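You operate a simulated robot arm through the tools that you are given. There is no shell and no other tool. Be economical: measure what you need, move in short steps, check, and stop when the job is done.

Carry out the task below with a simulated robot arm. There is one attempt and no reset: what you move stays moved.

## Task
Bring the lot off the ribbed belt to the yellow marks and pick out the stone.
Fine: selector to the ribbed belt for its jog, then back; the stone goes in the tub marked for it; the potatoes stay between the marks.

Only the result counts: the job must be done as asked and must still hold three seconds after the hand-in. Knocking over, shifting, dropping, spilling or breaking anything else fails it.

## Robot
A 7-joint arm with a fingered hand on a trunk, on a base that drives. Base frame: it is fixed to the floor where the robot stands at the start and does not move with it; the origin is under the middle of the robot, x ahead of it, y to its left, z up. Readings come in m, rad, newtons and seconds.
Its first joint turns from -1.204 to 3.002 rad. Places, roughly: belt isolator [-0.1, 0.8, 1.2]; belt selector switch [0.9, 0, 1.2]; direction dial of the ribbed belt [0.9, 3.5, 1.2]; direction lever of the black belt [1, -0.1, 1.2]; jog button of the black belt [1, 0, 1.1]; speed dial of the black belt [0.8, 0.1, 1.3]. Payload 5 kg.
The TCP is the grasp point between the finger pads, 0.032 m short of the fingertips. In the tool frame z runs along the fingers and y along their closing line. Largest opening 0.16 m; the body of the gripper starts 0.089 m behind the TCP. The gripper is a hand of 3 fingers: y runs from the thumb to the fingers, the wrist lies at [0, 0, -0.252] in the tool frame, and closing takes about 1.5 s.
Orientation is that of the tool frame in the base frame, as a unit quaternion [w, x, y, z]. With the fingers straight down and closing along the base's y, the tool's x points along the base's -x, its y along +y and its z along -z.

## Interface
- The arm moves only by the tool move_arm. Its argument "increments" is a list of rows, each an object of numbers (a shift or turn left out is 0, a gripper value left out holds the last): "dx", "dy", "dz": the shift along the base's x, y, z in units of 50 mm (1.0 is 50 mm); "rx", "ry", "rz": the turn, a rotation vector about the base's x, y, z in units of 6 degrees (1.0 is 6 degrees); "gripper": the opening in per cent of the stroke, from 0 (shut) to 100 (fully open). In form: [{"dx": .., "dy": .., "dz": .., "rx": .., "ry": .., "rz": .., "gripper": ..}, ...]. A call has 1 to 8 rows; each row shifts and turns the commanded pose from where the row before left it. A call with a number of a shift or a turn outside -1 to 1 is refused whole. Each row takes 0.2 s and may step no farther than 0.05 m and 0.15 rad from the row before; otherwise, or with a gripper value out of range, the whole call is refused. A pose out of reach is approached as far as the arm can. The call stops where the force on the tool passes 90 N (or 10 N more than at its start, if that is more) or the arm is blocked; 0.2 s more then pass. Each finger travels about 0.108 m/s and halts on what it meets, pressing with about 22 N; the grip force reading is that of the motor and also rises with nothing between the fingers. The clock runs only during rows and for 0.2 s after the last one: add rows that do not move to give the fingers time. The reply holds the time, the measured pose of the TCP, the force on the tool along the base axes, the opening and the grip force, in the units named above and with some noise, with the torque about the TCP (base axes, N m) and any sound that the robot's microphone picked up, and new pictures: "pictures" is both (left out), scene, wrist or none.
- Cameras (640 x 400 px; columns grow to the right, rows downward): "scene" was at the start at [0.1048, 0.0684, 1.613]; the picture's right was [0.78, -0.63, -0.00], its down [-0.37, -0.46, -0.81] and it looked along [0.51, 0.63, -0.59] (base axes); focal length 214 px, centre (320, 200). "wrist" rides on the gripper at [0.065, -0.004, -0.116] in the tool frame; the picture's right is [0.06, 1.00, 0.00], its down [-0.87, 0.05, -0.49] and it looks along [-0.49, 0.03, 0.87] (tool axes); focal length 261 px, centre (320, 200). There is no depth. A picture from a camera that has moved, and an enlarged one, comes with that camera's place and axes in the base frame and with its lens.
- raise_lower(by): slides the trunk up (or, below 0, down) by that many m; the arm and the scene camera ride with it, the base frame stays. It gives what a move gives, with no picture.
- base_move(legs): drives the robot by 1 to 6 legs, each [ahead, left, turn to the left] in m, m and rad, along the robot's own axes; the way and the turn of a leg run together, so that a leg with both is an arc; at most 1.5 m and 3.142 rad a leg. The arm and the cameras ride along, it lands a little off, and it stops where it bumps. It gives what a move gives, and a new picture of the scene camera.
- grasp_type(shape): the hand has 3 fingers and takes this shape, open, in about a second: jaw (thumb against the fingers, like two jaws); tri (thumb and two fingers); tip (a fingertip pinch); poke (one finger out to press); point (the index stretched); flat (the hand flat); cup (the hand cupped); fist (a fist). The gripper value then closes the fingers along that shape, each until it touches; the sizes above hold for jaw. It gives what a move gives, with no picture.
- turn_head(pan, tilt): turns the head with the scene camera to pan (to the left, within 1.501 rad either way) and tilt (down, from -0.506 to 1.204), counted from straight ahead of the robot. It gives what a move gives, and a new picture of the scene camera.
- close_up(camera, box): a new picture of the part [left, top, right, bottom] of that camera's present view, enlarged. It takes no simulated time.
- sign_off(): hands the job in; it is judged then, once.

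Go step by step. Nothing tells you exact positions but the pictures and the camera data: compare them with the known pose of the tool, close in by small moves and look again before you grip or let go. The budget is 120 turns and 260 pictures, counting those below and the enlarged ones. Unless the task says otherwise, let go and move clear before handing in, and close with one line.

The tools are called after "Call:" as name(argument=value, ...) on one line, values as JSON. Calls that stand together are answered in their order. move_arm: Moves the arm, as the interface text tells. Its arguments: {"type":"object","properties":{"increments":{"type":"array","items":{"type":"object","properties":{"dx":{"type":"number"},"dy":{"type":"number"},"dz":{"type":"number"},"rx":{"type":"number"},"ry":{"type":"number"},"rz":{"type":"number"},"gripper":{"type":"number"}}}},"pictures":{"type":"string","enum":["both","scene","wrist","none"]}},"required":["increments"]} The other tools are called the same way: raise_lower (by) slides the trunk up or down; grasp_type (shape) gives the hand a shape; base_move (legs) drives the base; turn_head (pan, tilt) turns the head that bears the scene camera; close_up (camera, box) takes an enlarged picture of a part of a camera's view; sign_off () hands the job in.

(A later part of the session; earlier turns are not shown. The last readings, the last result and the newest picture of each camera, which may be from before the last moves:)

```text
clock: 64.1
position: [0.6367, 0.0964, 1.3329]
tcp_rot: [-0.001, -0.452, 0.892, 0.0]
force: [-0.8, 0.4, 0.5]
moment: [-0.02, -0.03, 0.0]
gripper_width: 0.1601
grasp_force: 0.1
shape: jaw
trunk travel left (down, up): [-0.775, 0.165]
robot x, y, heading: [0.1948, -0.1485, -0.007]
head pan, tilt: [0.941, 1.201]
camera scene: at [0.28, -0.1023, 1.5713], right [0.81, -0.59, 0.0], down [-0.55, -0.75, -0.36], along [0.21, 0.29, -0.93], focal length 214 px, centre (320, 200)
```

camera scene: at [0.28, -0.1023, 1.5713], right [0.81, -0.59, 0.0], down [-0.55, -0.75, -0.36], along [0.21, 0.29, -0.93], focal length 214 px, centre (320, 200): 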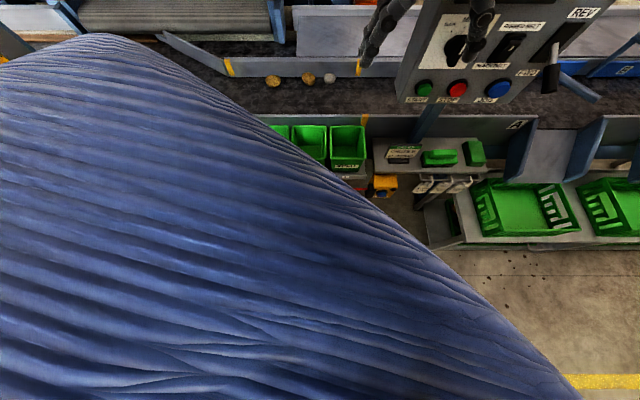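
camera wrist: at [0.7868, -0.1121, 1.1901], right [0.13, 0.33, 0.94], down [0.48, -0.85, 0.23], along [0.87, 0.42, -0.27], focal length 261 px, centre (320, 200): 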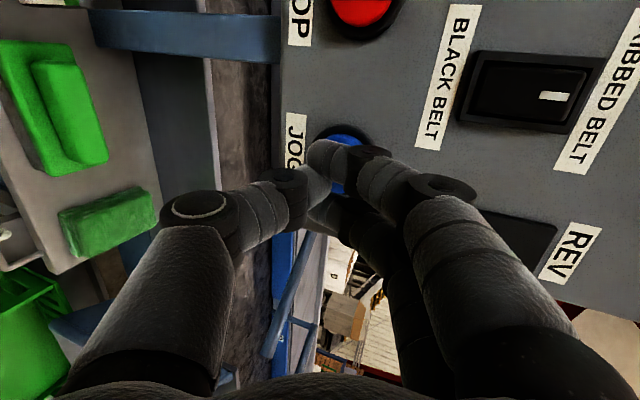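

Shelf front is about 0.54 m away from the robot's axis; I creep 0.10 m toward the belt.

Call:
base_move(legs=[[0.06, 0.08, 0]])

Call:
turn_head(pan=0.8, tilt=0.75)

```text
clock: 65.3
position: [0.696, 0.1771, 1.3323]
tcp_rot: [-0.001, -0.453, 0.892, 0.001]
force: [0.2, 0.6, -0.1]
moment: [0.01, 0.0, 0.01]
gripper_width: 0.16
grasp_force: 0.0
shape: jaw
trunk travel left (down, up): [-0.775, 0.165]
robot x, y, heading: [0.2558, -0.0682, -0.001]
head pan, tilt: [0.941, 1.201]
camera scene: at [0.3407, -0.022, 1.5712], right [0.81, -0.59, 0.0], down [-0.55, -0.75, -0.36], along [0.21, 0.29, -0.93], focal length 214 px, centre (320, 200)
```

scene: 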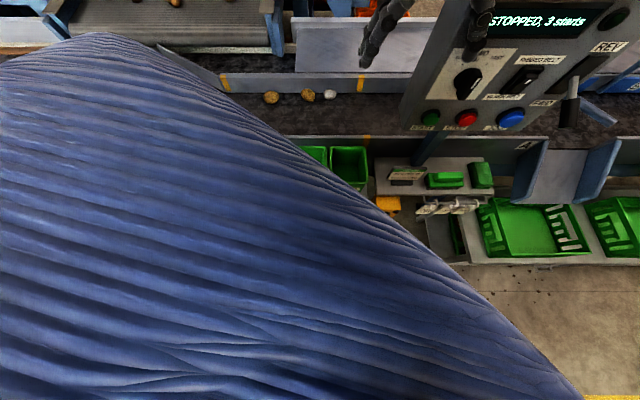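

```text
clock: 66.2
position: [0.6957, 0.1772, 1.3329]
tcp_rot: [-0.002, -0.453, 0.892, 0.001]
force: [0.9, 0.9, -0.6]
moment: [0.01, 0.0, 0.0]
gripper_width: 0.1598
grasp_force: 0.0
shape: jaw
trunk travel left (down, up): [-0.775, 0.165]
robot x, y, heading: [0.2553, -0.0677, 0.004]
head pan, tilt: [0.799, 0.75]
camera scene: at [0.3644, -0.0092, 1.603], right [0.72, -0.7, 0.0], down [-0.48, -0.49, -0.73], along [0.51, 0.52, -0.68], focal length 214 px, centre (320, 200)
```

scene: 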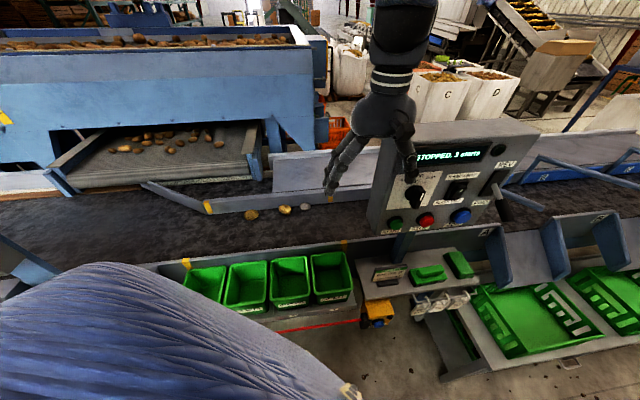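

The thumb is near the panel edge, so I first move along -s away from it, then out over the belt toward the stone.

Call:
move_arm(increments=[{"dx": -0.75, "dy": 0.55}, {"dx": -0.75, "dy": 0.55}, {"dx": -0.75, "dy": 0.55}, {"dx": 0.59, "dy": 0.78}, {"dx": 0.59, "dy": 0.78}, {"dx": 0.59, "dy": 0.78}, {"dx": 0.59, "dy": 0.78}], pictures="both")

```text
clock: 67.8
position: [0.7194, 0.3808, 1.3336]
tcp_rot: [-0.015, -0.442, 0.897, 0.015]
force: [0.5, -0.7, -0.2]
moment: [0.02, 0.0, -0.03]
gripper_width: 0.16
grasp_force: 0.1
shape: jaw
out of reach, approached as far as the arm can: row 7
trunk travel left (down, up): [-0.775, 0.165]
robot x, y, heading: [0.26, -0.0685, 0.002]
head pan, tilt: [0.799, 0.75]
camera scene: at [0.3666, -0.0122, 1.6028], right [0.72, -0.7, 0.0], down [-0.48, -0.49, -0.73], along [0.51, 0.53, -0.68], focal length 214 px, centre (320, 200)
camera wrist: at [0.6884, 0.3245, 1.4496], right [-0.83, 0.56, 0.04], down [0.5, 0.72, 0.48], along [0.24, 0.42, -0.88], focal length 261 px, centre (320, 200)
```

scene: 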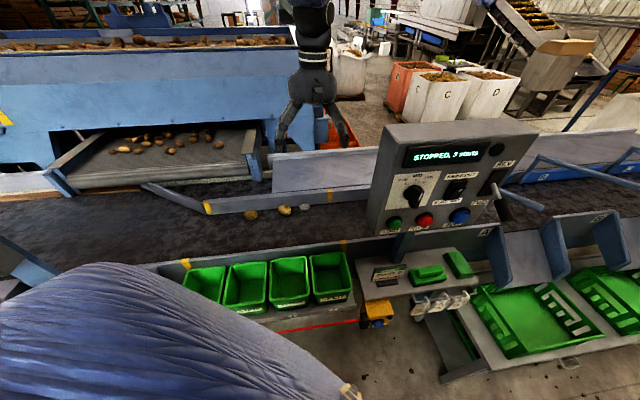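
wrist: 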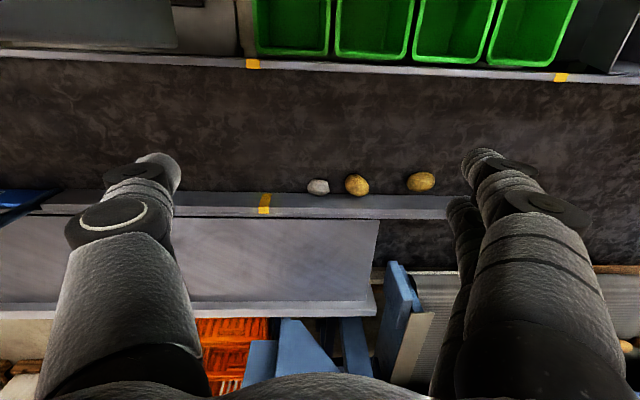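

The stone lies about (0.837, 0.58, 0.85), nearly touching the rail. I lower the trunk for reach and narrow the jaw.

Call:
raise_lower(by=-0.28)

Call:
move_arm(increments=[{"rz": -0.2, "gripper": 55}, {"dx": 0.59, "dy": 0.78}, {"dx": 0.5, "dy": 0.7}, {}, {}], pictures="both")

```text
clock: 70.6
position: [0.7189, 0.3829, 1.0645]
tcp_rot: [-0.005, -0.442, 0.897, 0.014]
force: [-0.9, 0.4, 0.9]
moment: [-0.03, 0.0, 0.01]
gripper_width: 0.1601
grasp_force: 0.2
shape: jaw
trunk travel left (down, up): [-0.495, 0.445]
robot x, y, heading: [0.2589, -0.0681, 0.001]
head pan, tilt: [0.799, 0.75]
```

```text
clock: 72.0
position: [0.7734, 0.3794, 1.0841]
tcp_rot: [0.005, -0.428, 0.903, 0.016]
force: [-0.8, -0.3, -0.2]
moment: [0.0, 0.0, 0.02]
gripper_width: 0.0882
grasp_force: 0.0
shape: jaw
out of reach, approached as far as the arm can: row 2, 3
trunk travel left (down, up): [-0.495, 0.445]
robot x, y, heading: [0.2573, -0.0694, -0.002]
head pan, tilt: [0.799, 0.75]
stopped in row 5: the arm was blocked; the commanded pose is now the measured one
camera scene: at [0.3648, -0.009, 1.323], right [0.72, -0.7, 0.0], down [-0.48, -0.49, -0.73], along [0.51, 0.52, -0.68], focal length 214 px, centre (320, 200)
camera wrist: at [0.737, 0.3212, 1.1986], right [-0.81, 0.58, 0.02], down [0.51, 0.69, 0.51], along [0.28, 0.43, -0.86], focal length 261 px, centre (320, 200)
```

scene: 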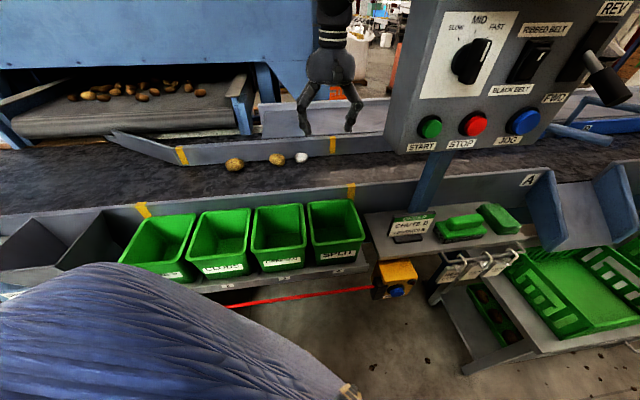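
wrist: 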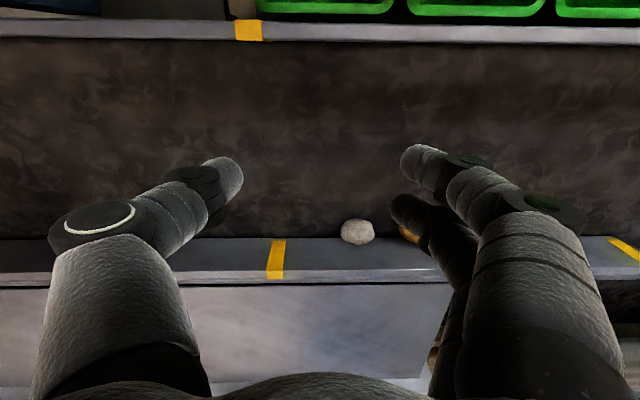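

Reach depends on the hand's height relative to the shoulder, so a lower trunk does not help; I bring the arm lower relative to the trunk and raise the trunk back.

Call:
move_arm(increments=[{"dx": -0.3, "dy": -0.1}, {"dz": -0.9}, {"dz": -0.9}], pictures="none")

Call:
raise_lower(by=0.28)

Call:
move_arm(increments=[{"dz": -0.9}, {"dz": -0.9}, {"dz": -0.9}, {"dz": -0.9}, {}], pictures="both")

```text
clock: 73.0
position: [0.729, 0.3782, 1.0119]
tcp_rot: [0.017, -0.438, 0.899, 0.014]
force: [-0.1, 0.3, 0.2]
moment: [-0.04, -0.02, 0.0]
gripper_width: 0.0882
grasp_force: 0.1
shape: jaw
trunk travel left (down, up): [-0.495, 0.445]
robot x, y, heading: [0.2482, -0.0654, 0.009]
head pan, tilt: [0.799, 0.75]
stopped in row 3: the arm was blocked; the commanded pose is now the measured one
```

```text
clock: 75.8
position: [0.7513, 0.3813, 1.2746]
tcp_rot: [0.007, -0.434, 0.901, 0.015]
force: [0.0, 0.4, 0.0]
moment: [0.02, 0.0, 0.01]
gripper_width: 0.0879
grasp_force: 0.1
shape: jaw
trunk travel left (down, up): [-0.775, 0.165]
robot x, y, heading: [0.2523, -0.0655, 0.004]
head pan, tilt: [0.799, 0.75]
```

```text
clock: 77.0
position: [0.7514, 0.3843, 1.0939]
tcp_rot: [0.006, -0.434, 0.901, 0.015]
force: [-0.1, 0.7, 0.0]
moment: [0.03, -0.06, 0.0]
gripper_width: 0.0879
grasp_force: 0.1
shape: jaw
trunk travel left (down, up): [-0.775, 0.165]
robot x, y, heading: [0.2527, -0.0664, 0.002]
head pan, tilt: [0.799, 0.75]
camera scene: at [0.3598, -0.0072, 1.6031], right [0.72, -0.69, 0.0], down [-0.47, -0.49, -0.73], along [0.51, 0.53, -0.68], focal length 214 px, centre (320, 200)
camera wrist: at [0.7139, 0.326, 1.2088], right [-0.82, 0.57, 0.02], down [0.5, 0.7, 0.51], along [0.28, 0.43, -0.86], focal length 261 px, centre (320, 200)
```

scene: 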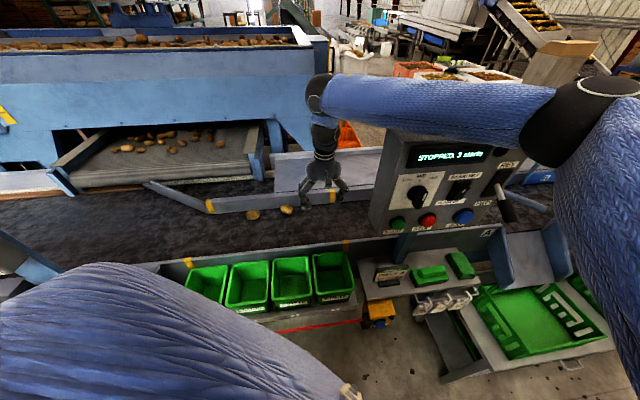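
wrist: 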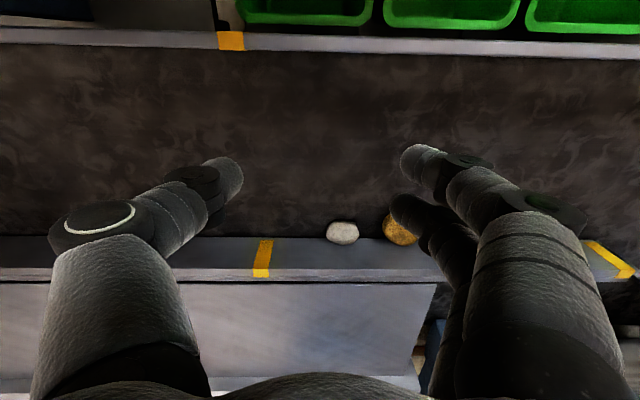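

The stone is confirmed at (0.838, 0.582). I move out over it at this height; stretching the arm also swings the elbow away from the panel.

Call:
move_arm(increments=[{"dx": 0.33, "dy": 0.744, "rx": -0.3, "rz": 0.4}, {"dx": 0.33, "dy": 0.744}, {"dx": 0.33, "dy": 0.744}, {"dx": 0.33, "dy": 0.744}, {"dx": 0.33, "dy": 0.744}], pictures="both")

```text
clock: 78.2
position: [0.8329, 0.3891, 1.0987]
tcp_rot: [0.0, -0.453, 0.891, 0.003]
force: [0.1, -0.2, 0.1]
moment: [-0.01, -0.03, 0.0]
gripper_width: 0.088
grasp_force: 0.0
shape: jaw
out of reach, approached as far as the arm can: row 1, 2, 3, 4, 5
trunk travel left (down, up): [-0.775, 0.165]
robot x, y, heading: [0.2549, -0.0697, 0.003]
head pan, tilt: [0.799, 0.75]
camera scene: at [0.3609, -0.0063, 1.603], right [0.72, -0.69, 0.0], down [-0.47, -0.49, -0.73], along [0.51, 0.53, -0.68], focal length 214 px, centre (320, 200)
camera wrist: at [0.7981, 0.3326, 1.2157], right [-0.84, 0.54, 0.0], down [0.47, 0.73, 0.49], along [0.26, 0.42, -0.87], focal length 261 px, centre (320, 200)
```

scene: 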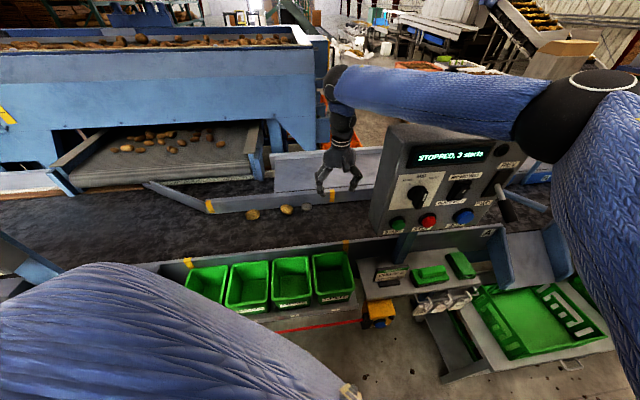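
wrist: 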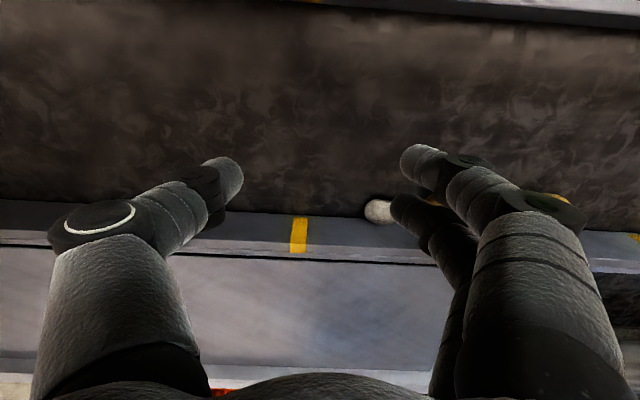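

The arm's y keeps stalling at about 0.39 in this bent configuration. I'll retract, then re-stand the robot facing the stone so it reaches straight ahead.

Call:
move_arm(increments=[{"dz": 0.9}, {"dz": 0.9}, {"dz": 0.9}, {"dx": -0.8, "dz": 0.6}, {"dx": -0.9, "dz": 0.5}, {"dx": -1}, {"dx": -1}, {"dx": -0.9, "dy": -0.3}], pictures="scene")

```text
refused: row 5 steps farther than a row can; nothing moved
```

Call:
move_arm(increments=[{"dz": 0.9}, {"dz": 0.9}, {"dz": 0.9}, {"dx": -0.7, "dz": 0.6}, {"dx": -0.8, "dz": 0.5}, {"dx": -1}, {"dx": -1}, {"dx": -0.9, "dy": -0.3}], pictures="scene")

```text
clock: 80.0
position: [0.6118, 0.3718, 1.2921]
tcp_rot: [-0.001, -0.453, 0.892, 0.002]
force: [-1.0, -0.3, -0.5]
moment: [0.03, -0.02, 0.0]
gripper_width: 0.0882
grasp_force: 0.1
shape: jaw
trunk travel left (down, up): [-0.775, 0.165]
robot x, y, heading: [0.2538, -0.066, 0.003]
head pan, tilt: [0.799, 0.75]
camera scene: at [0.3599, -0.0074, 1.6031], right [0.72, -0.69, 0.0], down [-0.47, -0.49, -0.73], along [0.51, 0.53, -0.68], focal length 214 px, centre (320, 200)
```

scene: 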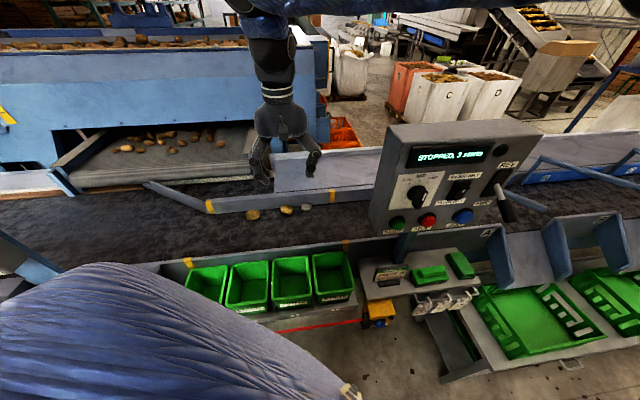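

Call:
base_move(legs=[[-0.12, -0.006, 0]])

Call:
move_arm(increments=[{"dy": -0.8, "rz": -0.85}, {"dy": -0.8, "rz": -0.85}, {"dy": -0.8, "rz": -0.85}, {"dy": -0.8, "rz": -0.85}, {"dy": -0.8, "rz": -0.85}, {"dy": -0.8, "rz": -0.85}, {"dx": 0.5, "rz": -0.85}, {"dx": 0.5, "rz": -0.75}], pictures="none")

Call:
base_move(legs=[[0, 0, 0.7]])

```text
clock: 81.3
position: [0.4908, 0.3659, 1.2909]
tcp_rot: [0.001, -0.453, 0.891, 0.002]
force: [0.5, 0.4, -0.2]
moment: [0.04, -0.08, 0.02]
gripper_width: 0.0881
grasp_force: 0.1
shape: jaw
trunk travel left (down, up): [-0.775, 0.165]
robot x, y, heading: [0.1345, -0.0694, 0.002]
head pan, tilt: [0.799, 0.75]
camera scene: at [0.2397, -0.013, 1.603], right [0.72, -0.69, 0.0], down [-0.47, -0.49, -0.73], along [0.51, 0.53, -0.68], focal length 214 px, centre (320, 200)
```

scene: 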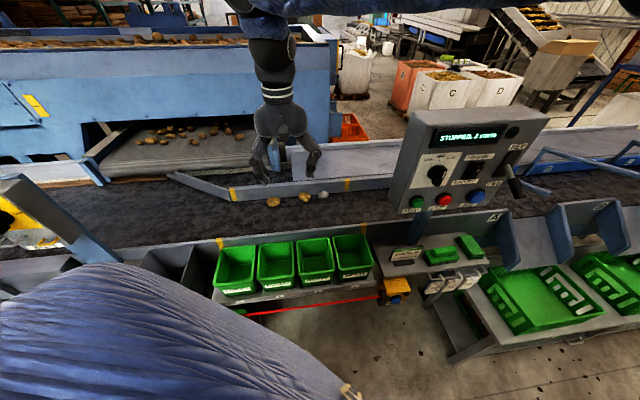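

```text
clock: 83.1
position: [0.5412, 0.124, 1.2896]
tcp_rot: [0.0, -0.12, 0.993, 0.002]
force: [0.5, -1.4, 0.7]
moment: [0.04, 0.03, 0.02]
gripper_width: 0.0879
grasp_force: 0.1
shape: jaw
trunk travel left (down, up): [-0.775, 0.165]
robot x, y, heading: [0.1311, -0.0716, 0.01]
head pan, tilt: [0.799, 0.75]
```

```text
clock: 85.4
position: [0.3108, 0.3432, 1.2912]
tcp_rot: [-0.001, -0.459, 0.888, 0.001]
force: [0.0, 0.1, 0.1]
moment: [0.01, 0.01, 0.01]
gripper_width: 0.088
grasp_force: 0.2
shape: jaw
trunk travel left (down, up): [-0.775, 0.165]
robot x, y, heading: [0.1321, -0.073, 0.721]
head pan, tilt: [0.799, 0.75]
camera scene: at [0.1745, 0.0432, 1.603], right [1.0, -0.05, 0.0], down [-0.04, -0.68, -0.73], along [0.04, 0.73, -0.68], focal length 214 px, centre (320, 200)
```

scene: 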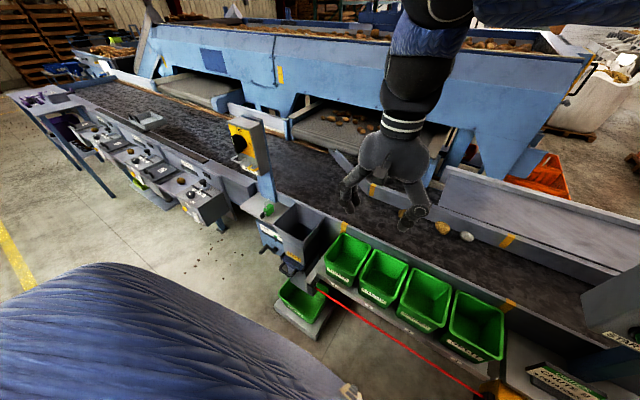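

Call:
base_move(legs=[[0.07, 0.016, 0]])

Call:
turn_head(pan=0.1, tilt=0.7)

```text
clock: 86.4
position: [0.3532, 0.4047, 1.2897]
tcp_rot: [-0.002, -0.46, 0.888, 0.002]
force: [0.2, 0.7, 0.2]
moment: [-0.05, 0.07, 0.0]
gripper_width: 0.0881
grasp_force: 0.1
shape: jaw
trunk travel left (down, up): [-0.775, 0.165]
robot x, y, heading: [0.176, -0.0147, 0.723]
head pan, tilt: [0.799, 0.75]
camera scene: at [0.2188, 0.1044, 1.6028], right [1.0, -0.05, 0.0], down [-0.04, -0.68, -0.73], along [0.04, 0.73, -0.68], focal length 214 px, centre (320, 200)
```

scene: 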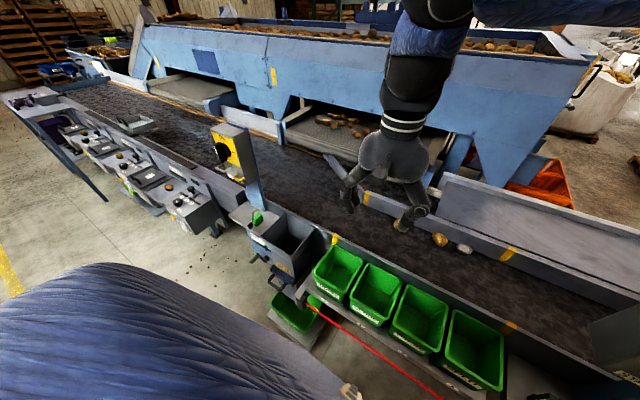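

```text
clock: 87.5
position: [0.3528, 0.4041, 1.2902]
tcp_rot: [-0.001, -0.461, 0.888, 0.002]
force: [-0.1, -0.2, 0.2]
moment: [-0.03, 0.0, -0.02]
gripper_width: 0.0882
grasp_force: 0.0
shape: jaw
trunk travel left (down, up): [-0.775, 0.165]
robot x, y, heading: [0.1751, -0.0145, 0.721]
head pan, tilt: [0.099, 0.7]
camera scene: at [0.2713, 0.082, 1.6072], right [0.73, -0.68, 0.0], down [-0.44, -0.47, -0.76], along [0.52, 0.56, -0.64], focal length 214 px, centre (320, 200)
```

scene: 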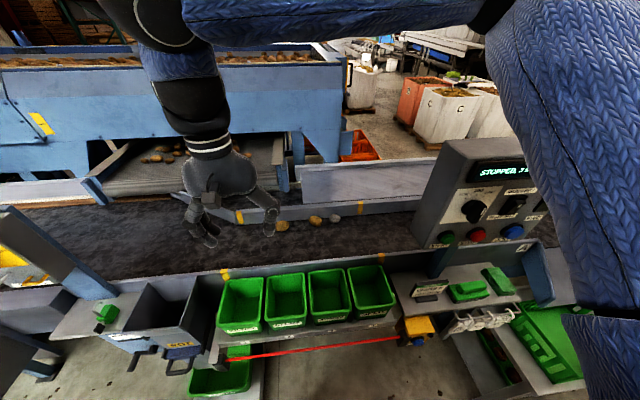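

Call:
move_arm(increments=[{"dx": 0.87, "dy": 0.3}, {"dx": 0.87, "dy": 0.3}, {"dx": 0.87, "dy": 0.3}, {"dx": 0.87, "dy": 0.3}, {"dx": 0.87, "dy": 0.3}, {"dx": 0.87, "dy": 0.3}], pictures="scene")

```text
clock: 88.9
position: [0.6122, 0.4916, 1.2913]
tcp_rot: [-0.001, -0.46, 0.888, 0.003]
force: [1.0, -0.8, 0.5]
moment: [-0.01, 0.06, -0.01]
gripper_width: 0.0882
grasp_force: 0.0
shape: jaw
trunk travel left (down, up): [-0.775, 0.165]
robot x, y, heading: [0.175, -0.0159, 0.719]
head pan, tilt: [0.099, 0.7]
camera scene: at [0.2726, 0.0816, 1.6071], right [0.73, -0.68, 0.0], down [-0.44, -0.47, -0.76], along [0.52, 0.56, -0.65], focal length 214 px, centre (320, 200)
```

scene: 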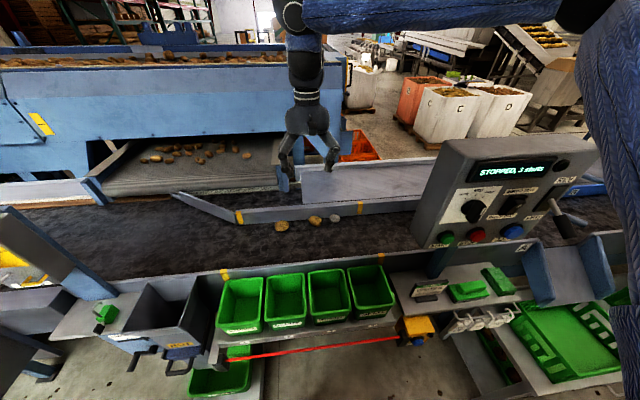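

Call:
move_arm(increments=[{"dz": -0.8}, {"dx": 0.7, "dy": 0.25, "dz": -0.5}, {"dx": 0.7, "dy": 0.25, "dz": -0.5}, {"dx": 0.7, "dy": 0.25, "dz": -0.5}, {"dx": 0.7, "dy": 0.25, "dz": -0.5}, {"dx": 0.7, "dy": 0.25, "dz": -0.5}, {"dx": 0.7, "dy": 0.25, "dz": -0.5}], pictures="both")

```text
clock: 90.5
position: [0.8232, 0.567, 1.1004]
tcp_rot: [-0.001, -0.46, 0.888, 0.002]
force: [0.3, -0.1, 0.0]
moment: [0.01, 0.0, 0.02]
gripper_width: 0.0881
grasp_force: 0.1
shape: jaw
trunk travel left (down, up): [-0.775, 0.165]
robot x, y, heading: [0.1723, -0.0161, 0.726]
head pan, tilt: [0.099, 0.7]
camera scene: at [0.2727, 0.0822, 1.6071], right [0.73, -0.68, 0.0], down [-0.44, -0.47, -0.76], along [0.52, 0.56, -0.65], focal length 214 px, centre (320, 200)
camera wrist: at [0.7898, 0.5097, 1.2172], right [-0.85, 0.52, 0.0], down [0.46, 0.74, 0.49], along [0.25, 0.42, -0.87], focal length 261 px, centre (320, 200)
```

scene: 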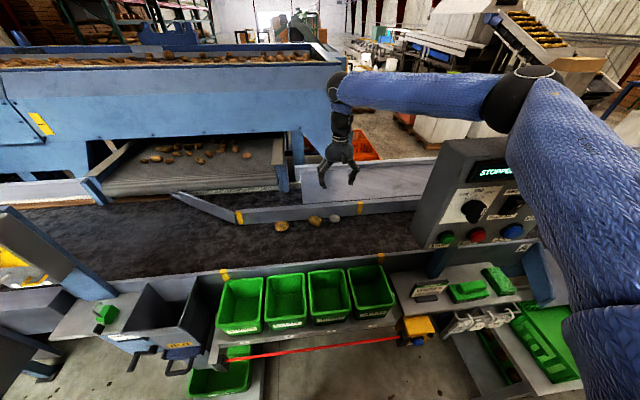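
wrist: 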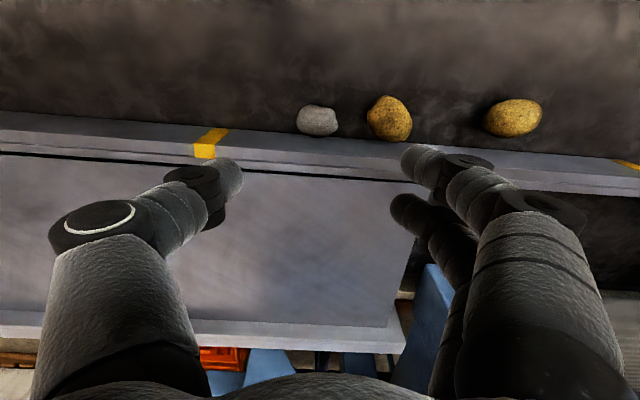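

Reached. The stone is at about (0.834, 0.579); I align with the rail, keep ~1.4 cm to the robot side of the stone to clear the rail, and descend part-way.

Call:
move_arm(increments=[{"dx": 0.12, "dy": -0.04, "rz": -0.8, "gripper": 55}, {"dz": -0.9}, {"dz": -0.9}, {"dz": -0.6}], pictures="both")

```text
clock: 91.7
position: [0.8721, 0.5906, 1.1046]
tcp_rot: [0.067, -0.416, 0.906, 0.023]
force: [0.1, -0.8, 0.1]
moment: [0.01, 0.01, -0.01]
gripper_width: 0.088
grasp_force: 0.0
shape: jaw
trunk travel left (down, up): [-0.775, 0.165]
robot x, y, heading: [0.1795, -0.0108, 0.709]
head pan, tilt: [0.099, 0.7]
stopped in row 4: the arm was blocked; the commanded pose is now the measured one
camera scene: at [0.268, 0.0803, 1.6127], right [0.73, -0.69, 0.0], down [-0.44, -0.47, -0.77], along [0.53, 0.56, -0.64], focal length 214 px, centre (320, 200)
camera wrist: at [0.822, 0.5271, 1.2097], right [-0.8, 0.6, -0.02], down [0.47, 0.64, 0.61], along [0.38, 0.47, -0.79], focal length 261 px, centre (320, 200)
```

scene: 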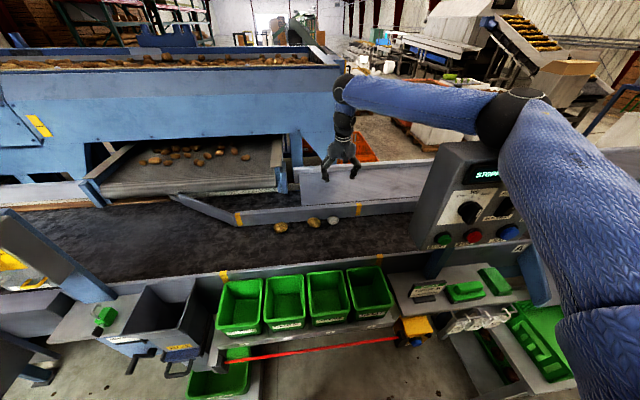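
wrist: 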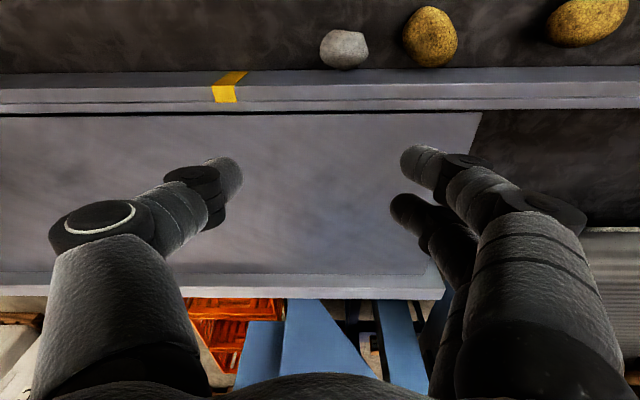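

The upper arm is pressing against the panel top, so I lift off right away, then shift the base left along the belt and raise the trunk for clearance.

Call:
move_arm(increments=[{"dz": 0.8}, {"dz": 0.8}, {"dz": 0.8}], pictures="scene")

Call:
close_up(camera="scene", box=[400, 60, 640, 260])

```text
clock: 92.5
position: [0.8689, 0.5873, 1.193]
tcp_rot: [0.053, -0.418, 0.907, 0.018]
force: [0.0, -0.1, 0.2]
moment: [0.02, 0.02, -0.01]
gripper_width: 0.0883
grasp_force: 0.1
shape: jaw
trunk travel left (down, up): [-0.775, 0.165]
robot x, y, heading: [0.1786, -0.0106, 0.713]
head pan, tilt: [0.099, 0.7]
camera scene: at [0.2754, 0.083, 1.6066], right [0.73, -0.69, 0.0], down [-0.44, -0.47, -0.76], along [0.53, 0.56, -0.64], focal length 214 px, centre (320, 200)
```

scene: 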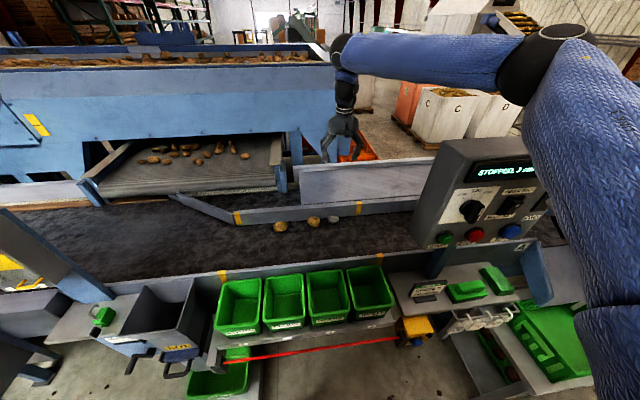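

```text
2.00 times, centred on (520, 160) of scene
camera zoom: at [0.2754, 0.083, 1.6066], right [0.73, -0.69, 0.0], down [-0.44, -0.47, -0.76], along [0.53, 0.56, -0.64], focal length 429 px, centre (-80, 280)
```

zoom: 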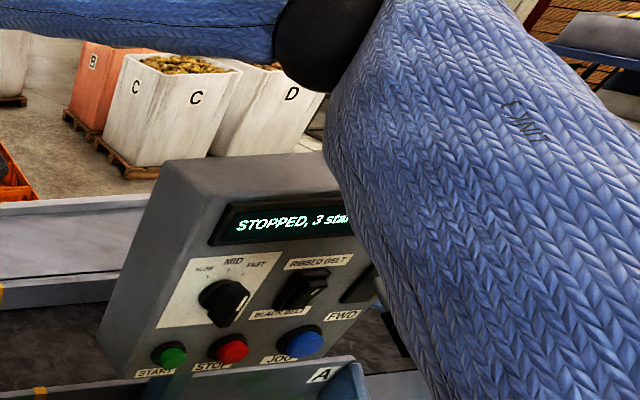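

Call:
base_move(legs=[[-0.006, 0.204, 0]])

Call:
raise_lower(by=0.12)

Call:
close_up(camera="scene", box=[400, 60, 640, 260])

```text
clock: 94.1
position: [0.7316, 0.7382, 1.1949]
tcp_rot: [0.054, -0.418, 0.907, 0.019]
force: [0.0, 0.5, 0.5]
moment: [-0.07, -0.04, -0.05]
gripper_width: 0.0879
grasp_force: 0.2
shape: jaw
trunk travel left (down, up): [-0.775, 0.165]
robot x, y, heading: [0.0473, 0.1357, 0.72]
head pan, tilt: [0.099, 0.7]
camera scene: at [0.1383, 0.2331, 1.6072], right [0.73, -0.69, 0.0], down [-0.44, -0.47, -0.76], along [0.53, 0.56, -0.64], focal length 214 px, centre (320, 200)
```

scene: 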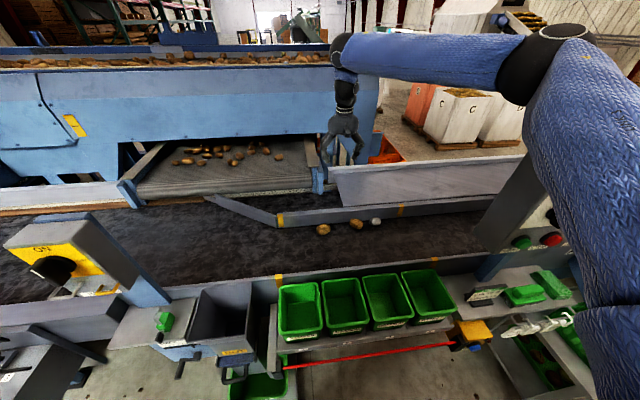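

```text
clock: 95.6
position: [0.7336, 0.7371, 1.3152]
tcp_rot: [0.054, -0.417, 0.907, 0.019]
force: [-0.1, -1.6, 0.2]
moment: [0.02, 0.04, 0.0]
gripper_width: 0.088
grasp_force: 0.1
shape: jaw
trunk travel left (down, up): [-0.895, 0.045]
robot x, y, heading: [0.0447, 0.1366, 0.713]
head pan, tilt: [0.099, 0.7]
```

```text
2.00 times, centred on (520, 160) of scene
camera zoom: at [0.1392, 0.2321, 1.7271], right [0.73, -0.69, 0.0], down [-0.44, -0.47, -0.76], along [0.52, 0.56, -0.64], focal length 429 px, centre (-80, 280)
```

zoom: 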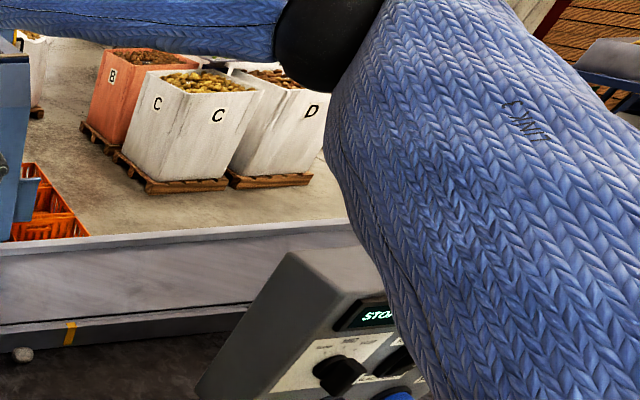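

Call:
move_arm(increments=[{"dx": 0.48, "dy": -0.86, "rx": -0.75, "ry": 0.78}, {"dx": 0.48, "dy": -0.86, "rz": 0.7}, {"dx": 0.48, "dy": -0.86}, {"dx": 0.48, "dy": -0.86}, {"dz": -0.5}], pictures="both")

```text
clock: 96.8
position: [0.8294, 0.567, 1.2873]
tcp_rot: [-0.001, -0.451, 0.892, 0.001]
force: [-0.1, 0.5, -0.8]
moment: [-0.07, 0.01, -0.02]
gripper_width: 0.088
grasp_force: 0.1
shape: jaw
trunk travel left (down, up): [-0.895, 0.045]
robot x, y, heading: [0.0444, 0.1358, 0.717]
head pan, tilt: [0.099, 0.7]
camera scene: at [0.1404, 0.2343, 1.727], right [0.73, -0.69, 0.0], down [-0.44, -0.47, -0.76], along [0.52, 0.56, -0.65], focal length 214 px, centre (320, 200)
camera wrist: at [0.7953, 0.5119, 1.404], right [-0.84, 0.54, 0.0], down [0.47, 0.73, 0.49], along [0.27, 0.41, -0.87], focal length 261 px, centre (320, 200)
```

scene: 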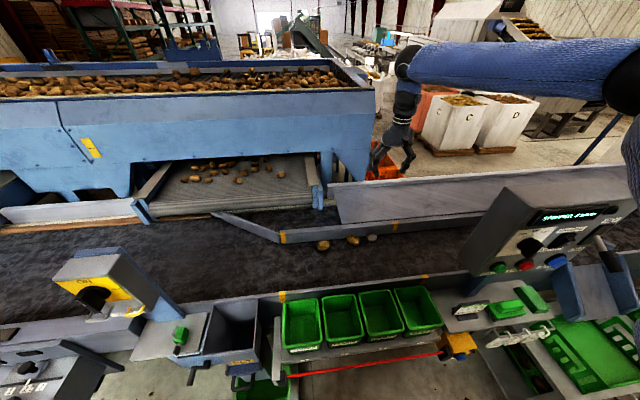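
wrist: 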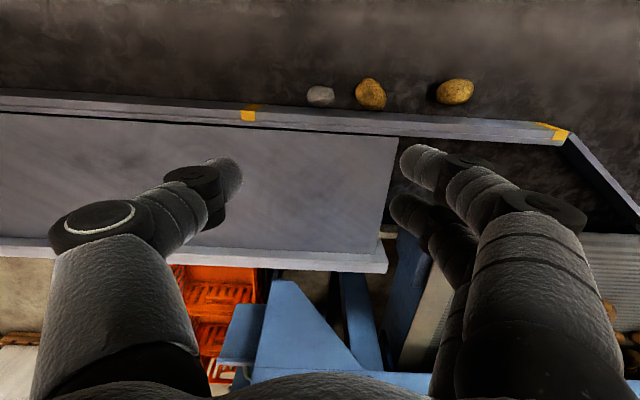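

Call:
turn_head(pan=-0.35, tilt=0.55)

```text
clock: 97.7
position: [0.8285, 0.5663, 1.2896]
tcp_rot: [0.0, -0.452, 0.892, 0.002]
force: [-0.6, 0.0, 0.0]
moment: [-0.03, 0.03, -0.01]
gripper_width: 0.0878
grasp_force: 0.0
shape: jaw
trunk travel left (down, up): [-0.895, 0.045]
robot x, y, heading: [0.0422, 0.1368, 0.714]
head pan, tilt: [-0.351, 0.55]
camera scene: at [0.1646, 0.2018, 1.7404], right [0.36, -0.93, 0.0], down [-0.49, -0.19, -0.85], along [0.8, 0.3, -0.52], focal length 214 px, centre (320, 200)
```

scene: 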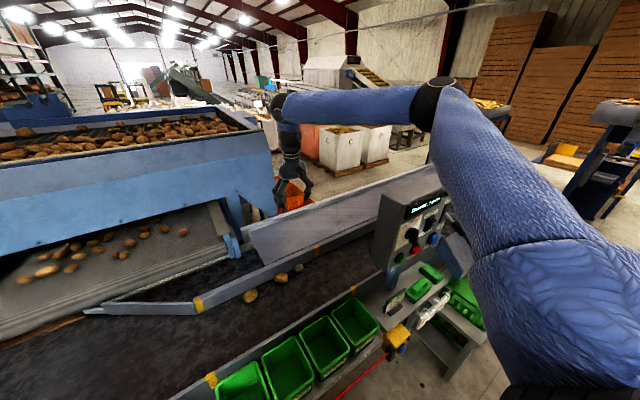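

The elbow sits above the panel, so descending here would hit it again. I retract, then re-stand further left along the belt with the robot turned left, so the arm comes in from the open side.

Call:
move_arm(increments=[{"dx": -0.88, "dy": -0.38}, {"dx": -0.88, "dy": -0.38}, {"dx": -0.88, "dy": -0.38}, {"dx": -0.88, "dy": -0.38}, {"dx": -0.88, "dy": -0.38}, {"dx": -0.88, "dy": -0.38}, {"dx": -0.88, "dy": -0.38}, {"dx": -0.88, "dy": -0.38}], pictures="scene")

Call:
close_up(camera="scene", box=[370, 170, 498, 270])

```text
clock: 99.5
position: [0.4772, 0.4126, 1.2905]
tcp_rot: [0.001, -0.452, 0.892, 0.0]
force: [-0.1, -0.5, -0.8]
moment: [0.0, -0.02, -0.01]
gripper_width: 0.088
grasp_force: 0.0
shape: jaw
trunk travel left (down, up): [-0.895, 0.045]
robot x, y, heading: [0.0417, 0.1362, 0.713]
head pan, tilt: [-0.351, 0.55]
camera scene: at [0.1633, 0.2024, 1.7405], right [0.36, -0.93, 0.0], down [-0.49, -0.19, -0.85], along [0.8, 0.3, -0.52], focal length 214 px, centre (320, 200)
```

scene: 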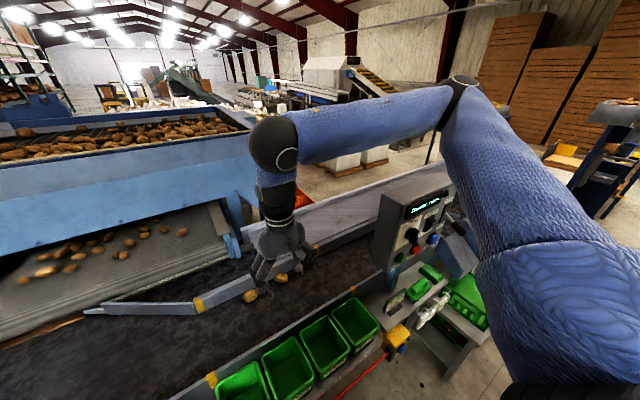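

```text
4.00 times, centred on (434, 220) of scene
camera zoom: at [0.1633, 0.2024, 1.7405], right [0.36, -0.93, 0.0], down [-0.49, -0.19, -0.85], along [0.8, 0.3, -0.52], focal length 858 px, centre (-136, 120)
```

zoom: 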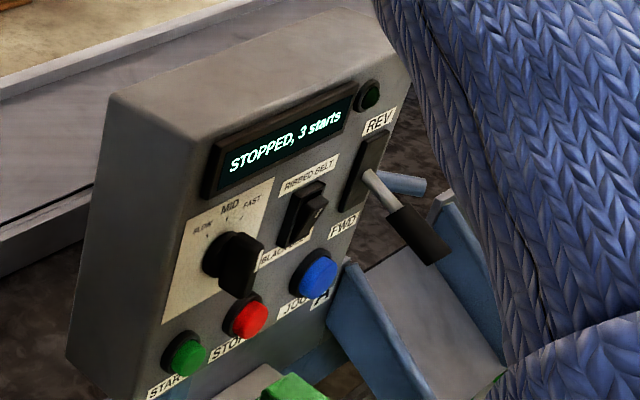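

Call:
move_arm(increments=[{"dy": -0.9, "rz": -0.8}, {"dy": -0.9, "rz": -0.8}, {"dy": -0.9, "rz": -0.8}, {"dy": -0.9, "rz": -0.8}, {"dy": -0.9, "rz": -0.8}, {"dy": -0.9, "rz": -0.8}, {"dy": -0.9, "rz": -0.8}, {"dy": -0.7, "rz": -0.5}], pictures="none")

Call:
base_move(legs=[[-0.1, 0.234, 0], [0, 0, 0.64]])

```text
clock: 101.3
position: [0.3949, 0.38, 1.3287]
tcp_rot: [0.0, -0.324, 0.946, -0.004]
force: [-1.5, -1.4, -0.1]
moment: [0.03, -0.04, -0.01]
gripper_width: 0.0882
grasp_force: 0.1
shape: jaw
out of reach, approached as far as the arm can: row 2, 3, 4, 5, 6, 7, 8
trunk travel left (down, up): [-0.895, 0.045]
robot x, y, heading: [0.0443, 0.1386, 0.717]
head pan, tilt: [-0.351, 0.55]
```

```text
clock: 104.8
position: [-0.0543, 0.6537, 1.3278]
tcp_rot: [0.0, -0.606, 0.795, -0.004]
force: [-0.9, -0.4, -0.3]
moment: [-0.01, -0.01, -0.01]
gripper_width: 0.0879
grasp_force: 0.1
shape: jaw
trunk travel left (down, up): [-0.895, 0.045]
robot x, y, heading: [-0.1906, 0.2472, 1.359]
head pan, tilt: [-0.351, 0.55]
camera scene: at [-0.1316, 0.3725, 1.7404], right [0.85, -0.53, 0.0], down [-0.28, -0.44, -0.85], along [0.45, 0.72, -0.52], focal length 214 px, centre (320, 200)
```

scene: 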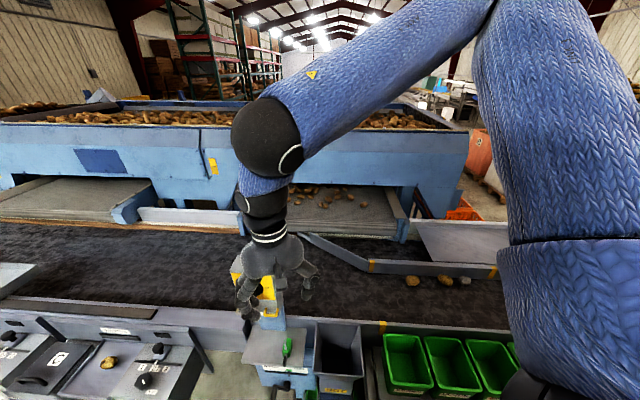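

The hand ended up close to the isolator (no contact). I lift it and move it away to the right, toward the stone.

Call:
move_arm(increments=[{"dx": 0.3, "dz": 0.8}, {"dx": 0.9, "dy": -0.3}, {"dx": 0.9, "dy": -0.3}, {"dx": 0.9, "dy": -0.3, "rz": -0.5}, {"dx": 0.95, "dy": -0.1, "rz": -0.8}, {"dx": 0.95, "dy": 0.1, "rz": -0.8}, {"dx": 0.95, "rz": -0.8}, {"dx": 0.95, "rz": -0.3}], pictures="scene")

```text
clock: 106.6
position: [0.1337, 0.6472, 1.3869]
tcp_rot: [0.001, -0.501, 0.865, -0.011]
force: [0.1, -0.2, -0.5]
moment: [0.0, 0.11, 0.0]
gripper_width: 0.0879
grasp_force: 0.0
shape: jaw
out of reach, approached as far as the arm can: row 2, 3, 4, 5
trunk travel left (down, up): [-0.895, 0.045]
robot x, y, heading: [-0.1893, 0.2468, 1.358]
head pan, tilt: [-0.351, 0.55]
camera scene: at [-0.126, 0.3707, 1.7402], right [0.85, -0.53, 0.0], down [-0.28, -0.44, -0.85], along [0.45, 0.72, -0.52], focal length 214 px, centre (320, 200)
```

scene: 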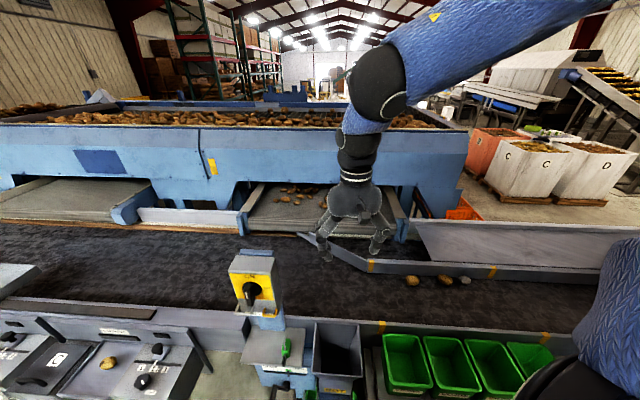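

Call:
move_arm(increments=[{"dx": 0.95, "dy": -0.1}, {"dx": 0.95, "dy": -0.1}, {"dx": 0.95, "dy": -0.1}, {"dx": 0.95, "dy": -0.1}, {"dx": 0.95, "dy": -0.1}, {"dx": 0.95, "dy": -0.1}, {"dx": 0.95, "dy": -0.1}, {"dx": 0.95, "dy": -0.1}], pictures="scene")

```text
clock: 108.4
position: [0.4198, 0.6994, 1.3531]
tcp_rot: [0.0, -0.502, 0.865, -0.013]
force: [-0.4, 0.1, -0.3]
moment: [-0.05, 0.03, -0.03]
gripper_width: 0.0882
grasp_force: 0.0
shape: jaw
out of reach, approached as far as the arm can: row 5, 6, 7, 8
trunk travel left (down, up): [-0.895, 0.045]
robot x, y, heading: [-0.1924, 0.2434, 1.362]
head pan, tilt: [-0.351, 0.55]
camera scene: at [-0.1302, 0.375, 1.7401], right [0.85, -0.53, 0.0], down [-0.28, -0.44, -0.85], along [0.45, 0.72, -0.52], focal length 214 px, centre (320, 200)
```

scene: 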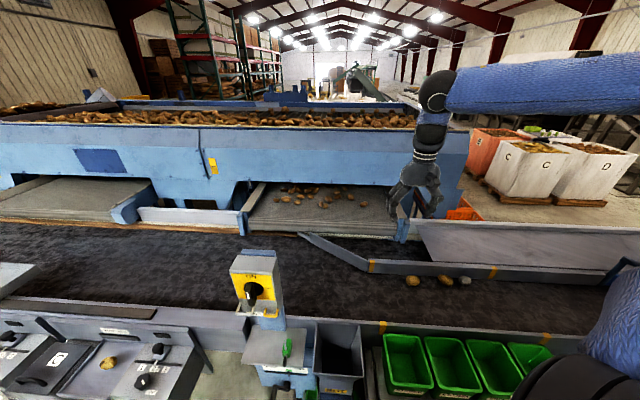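

Too far to the right for the first joint. I'll bring the hand back left in the robot's frame and re-stand in between (slightly left of the earlier stand, turned back right).

Call:
move_arm(increments=[{"dx": -0.9, "dy": 0.15}, {"dx": -0.9, "dy": 0.15}, {"dx": -0.9, "dy": 0.15}, {"dx": -0.9, "dy": 0.15}, {"dx": -0.9, "dy": 0.15}, {"dx": -0.9, "dy": 0.15}], pictures="none")

```text
clock: 109.8
position: [0.1487, 0.7437, 1.3545]
tcp_rot: [0.002, -0.501, 0.865, -0.013]
force: [-1.0, -0.3, -0.5]
moment: [-0.02, -0.06, 0.0]
gripper_width: 0.0879
grasp_force: 0.1
shape: jaw
trunk travel left (down, up): [-0.895, 0.045]
robot x, y, heading: [-0.192, 0.2468, 1.356]
head pan, tilt: [-0.351, 0.55]
```

Call:
base_move(legs=[[0, 0, -0.66], [0.105, -0.147, 0]])

Call:
raise_lower(by=0.04)

```text
clock: 113.1
position: [0.5604, 0.3821, 1.3548]
tcp_rot: [-0.003, -0.194, 0.981, -0.012]
force: [0.5, 0.2, 0.0]
moment: [0.02, 0.02, -0.02]
gripper_width: 0.0879
grasp_force: 0.1
shape: jaw
trunk travel left (down, up): [-0.895, 0.045]
robot x, y, heading: [-0.0168, 0.1971, 0.706]
head pan, tilt: [-0.351, 0.55]
camera scene: at [0.1093, 0.2635, 1.7404], right [0.34, -0.94, 0.0], down [-0.49, -0.18, -0.85], along [0.8, 0.29, -0.52], focal length 214 px, centre (320, 200)
```

scene: 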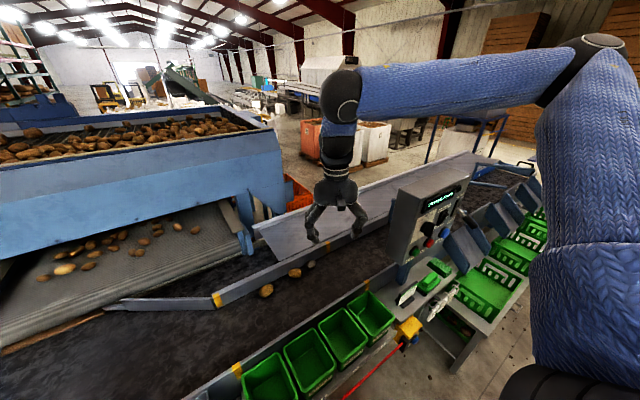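

```text
clock: 114.0
position: [0.5598, 0.3816, 1.3947]
tcp_rot: [-0.003, -0.193, 0.981, -0.012]
force: [-1.0, -1.3, -0.1]
moment: [-0.01, 0.0, 0.01]
gripper_width: 0.0879
grasp_force: 0.1
shape: jaw
trunk travel left (down, up): [-0.935, 0.005]
robot x, y, heading: [-0.0131, 0.1994, 0.694]
head pan, tilt: [-0.351, 0.55]
```

Call:
move_arm(increments=[{"dx": 0.77, "dy": 0.526, "rx": 0.24, "rz": 0.76}, {"dx": 0.77, "dy": 0.526, "rz": 0.76}, {"dx": 0.77, "dy": 0.526, "rz": 0.76}, {"dx": 0.77, "dy": 0.526, "rz": 0.76}, {"dx": 0.77, "dy": 0.526, "rz": 0.76, "dz": -0.3}, {"dx": 0.77, "dy": 0.526, "rz": 0.76, "dz": -0.3}, {"dx": 0.77, "dy": 0.526, "rz": 0.76, "dz": -0.3}, {"dz": -0.8}], pictures="scene")

```text
clock: 115.8
position: [0.8337, 0.5659, 1.3073]
tcp_rot: [0.0, -0.456, 0.89, 0.001]
force: [0.9, 0.3, 0.0]
moment: [0.06, 0.08, -0.02]
gripper_width: 0.0879
grasp_force: 0.1
shape: jaw
trunk travel left (down, up): [-0.935, 0.005]
robot x, y, heading: [-0.0143, 0.2025, 0.702]
head pan, tilt: [-0.351, 0.55]
camera scene: at [0.1112, 0.2621, 1.7804], right [0.34, -0.94, 0.0], down [-0.49, -0.18, -0.85], along [0.8, 0.29, -0.52], focal length 214 px, centre (320, 200)
```

scene: 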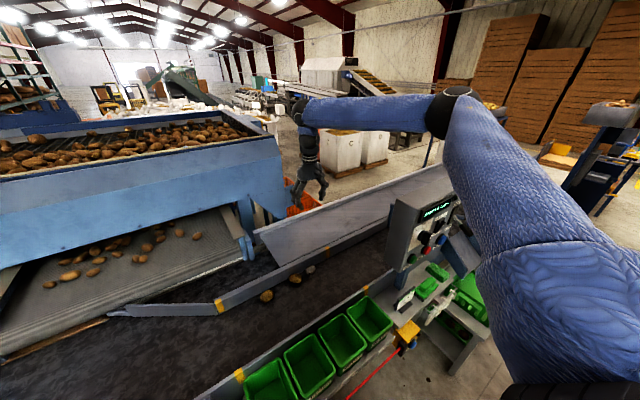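

Now I descend in small steps, watching for any resistance from the panel.

Call:
move_arm(increments=[{"dz": -0.8}, {"dz": -0.8}, {"dz": -0.8}], pictures="scene")

```text
clock: 116.6
position: [0.83, 0.5672, 1.1893]
tcp_rot: [0.001, -0.457, 0.89, 0.002]
force: [-0.3, -1.3, 0.4]
moment: [0.0, 0.0, -0.04]
gripper_width: 0.0882
grasp_force: 0.1
shape: jaw
trunk travel left (down, up): [-0.935, 0.005]
robot x, y, heading: [-0.0126, 0.1991, 0.697]
head pan, tilt: [-0.351, 0.55]
camera scene: at [0.1097, 0.2644, 1.7805], right [0.34, -0.94, 0.0], down [-0.49, -0.18, -0.85], along [0.8, 0.29, -0.52], focal length 214 px, centre (320, 200)
```

scene: 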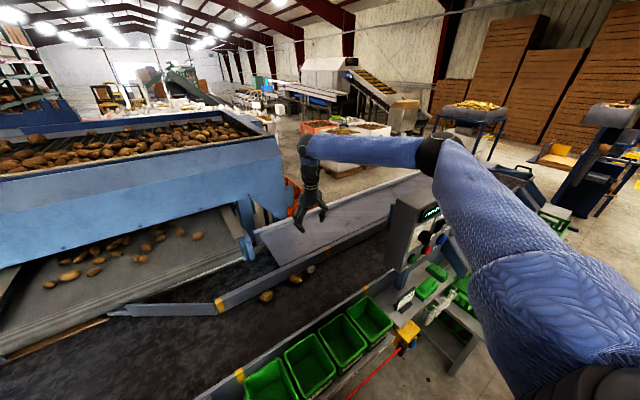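

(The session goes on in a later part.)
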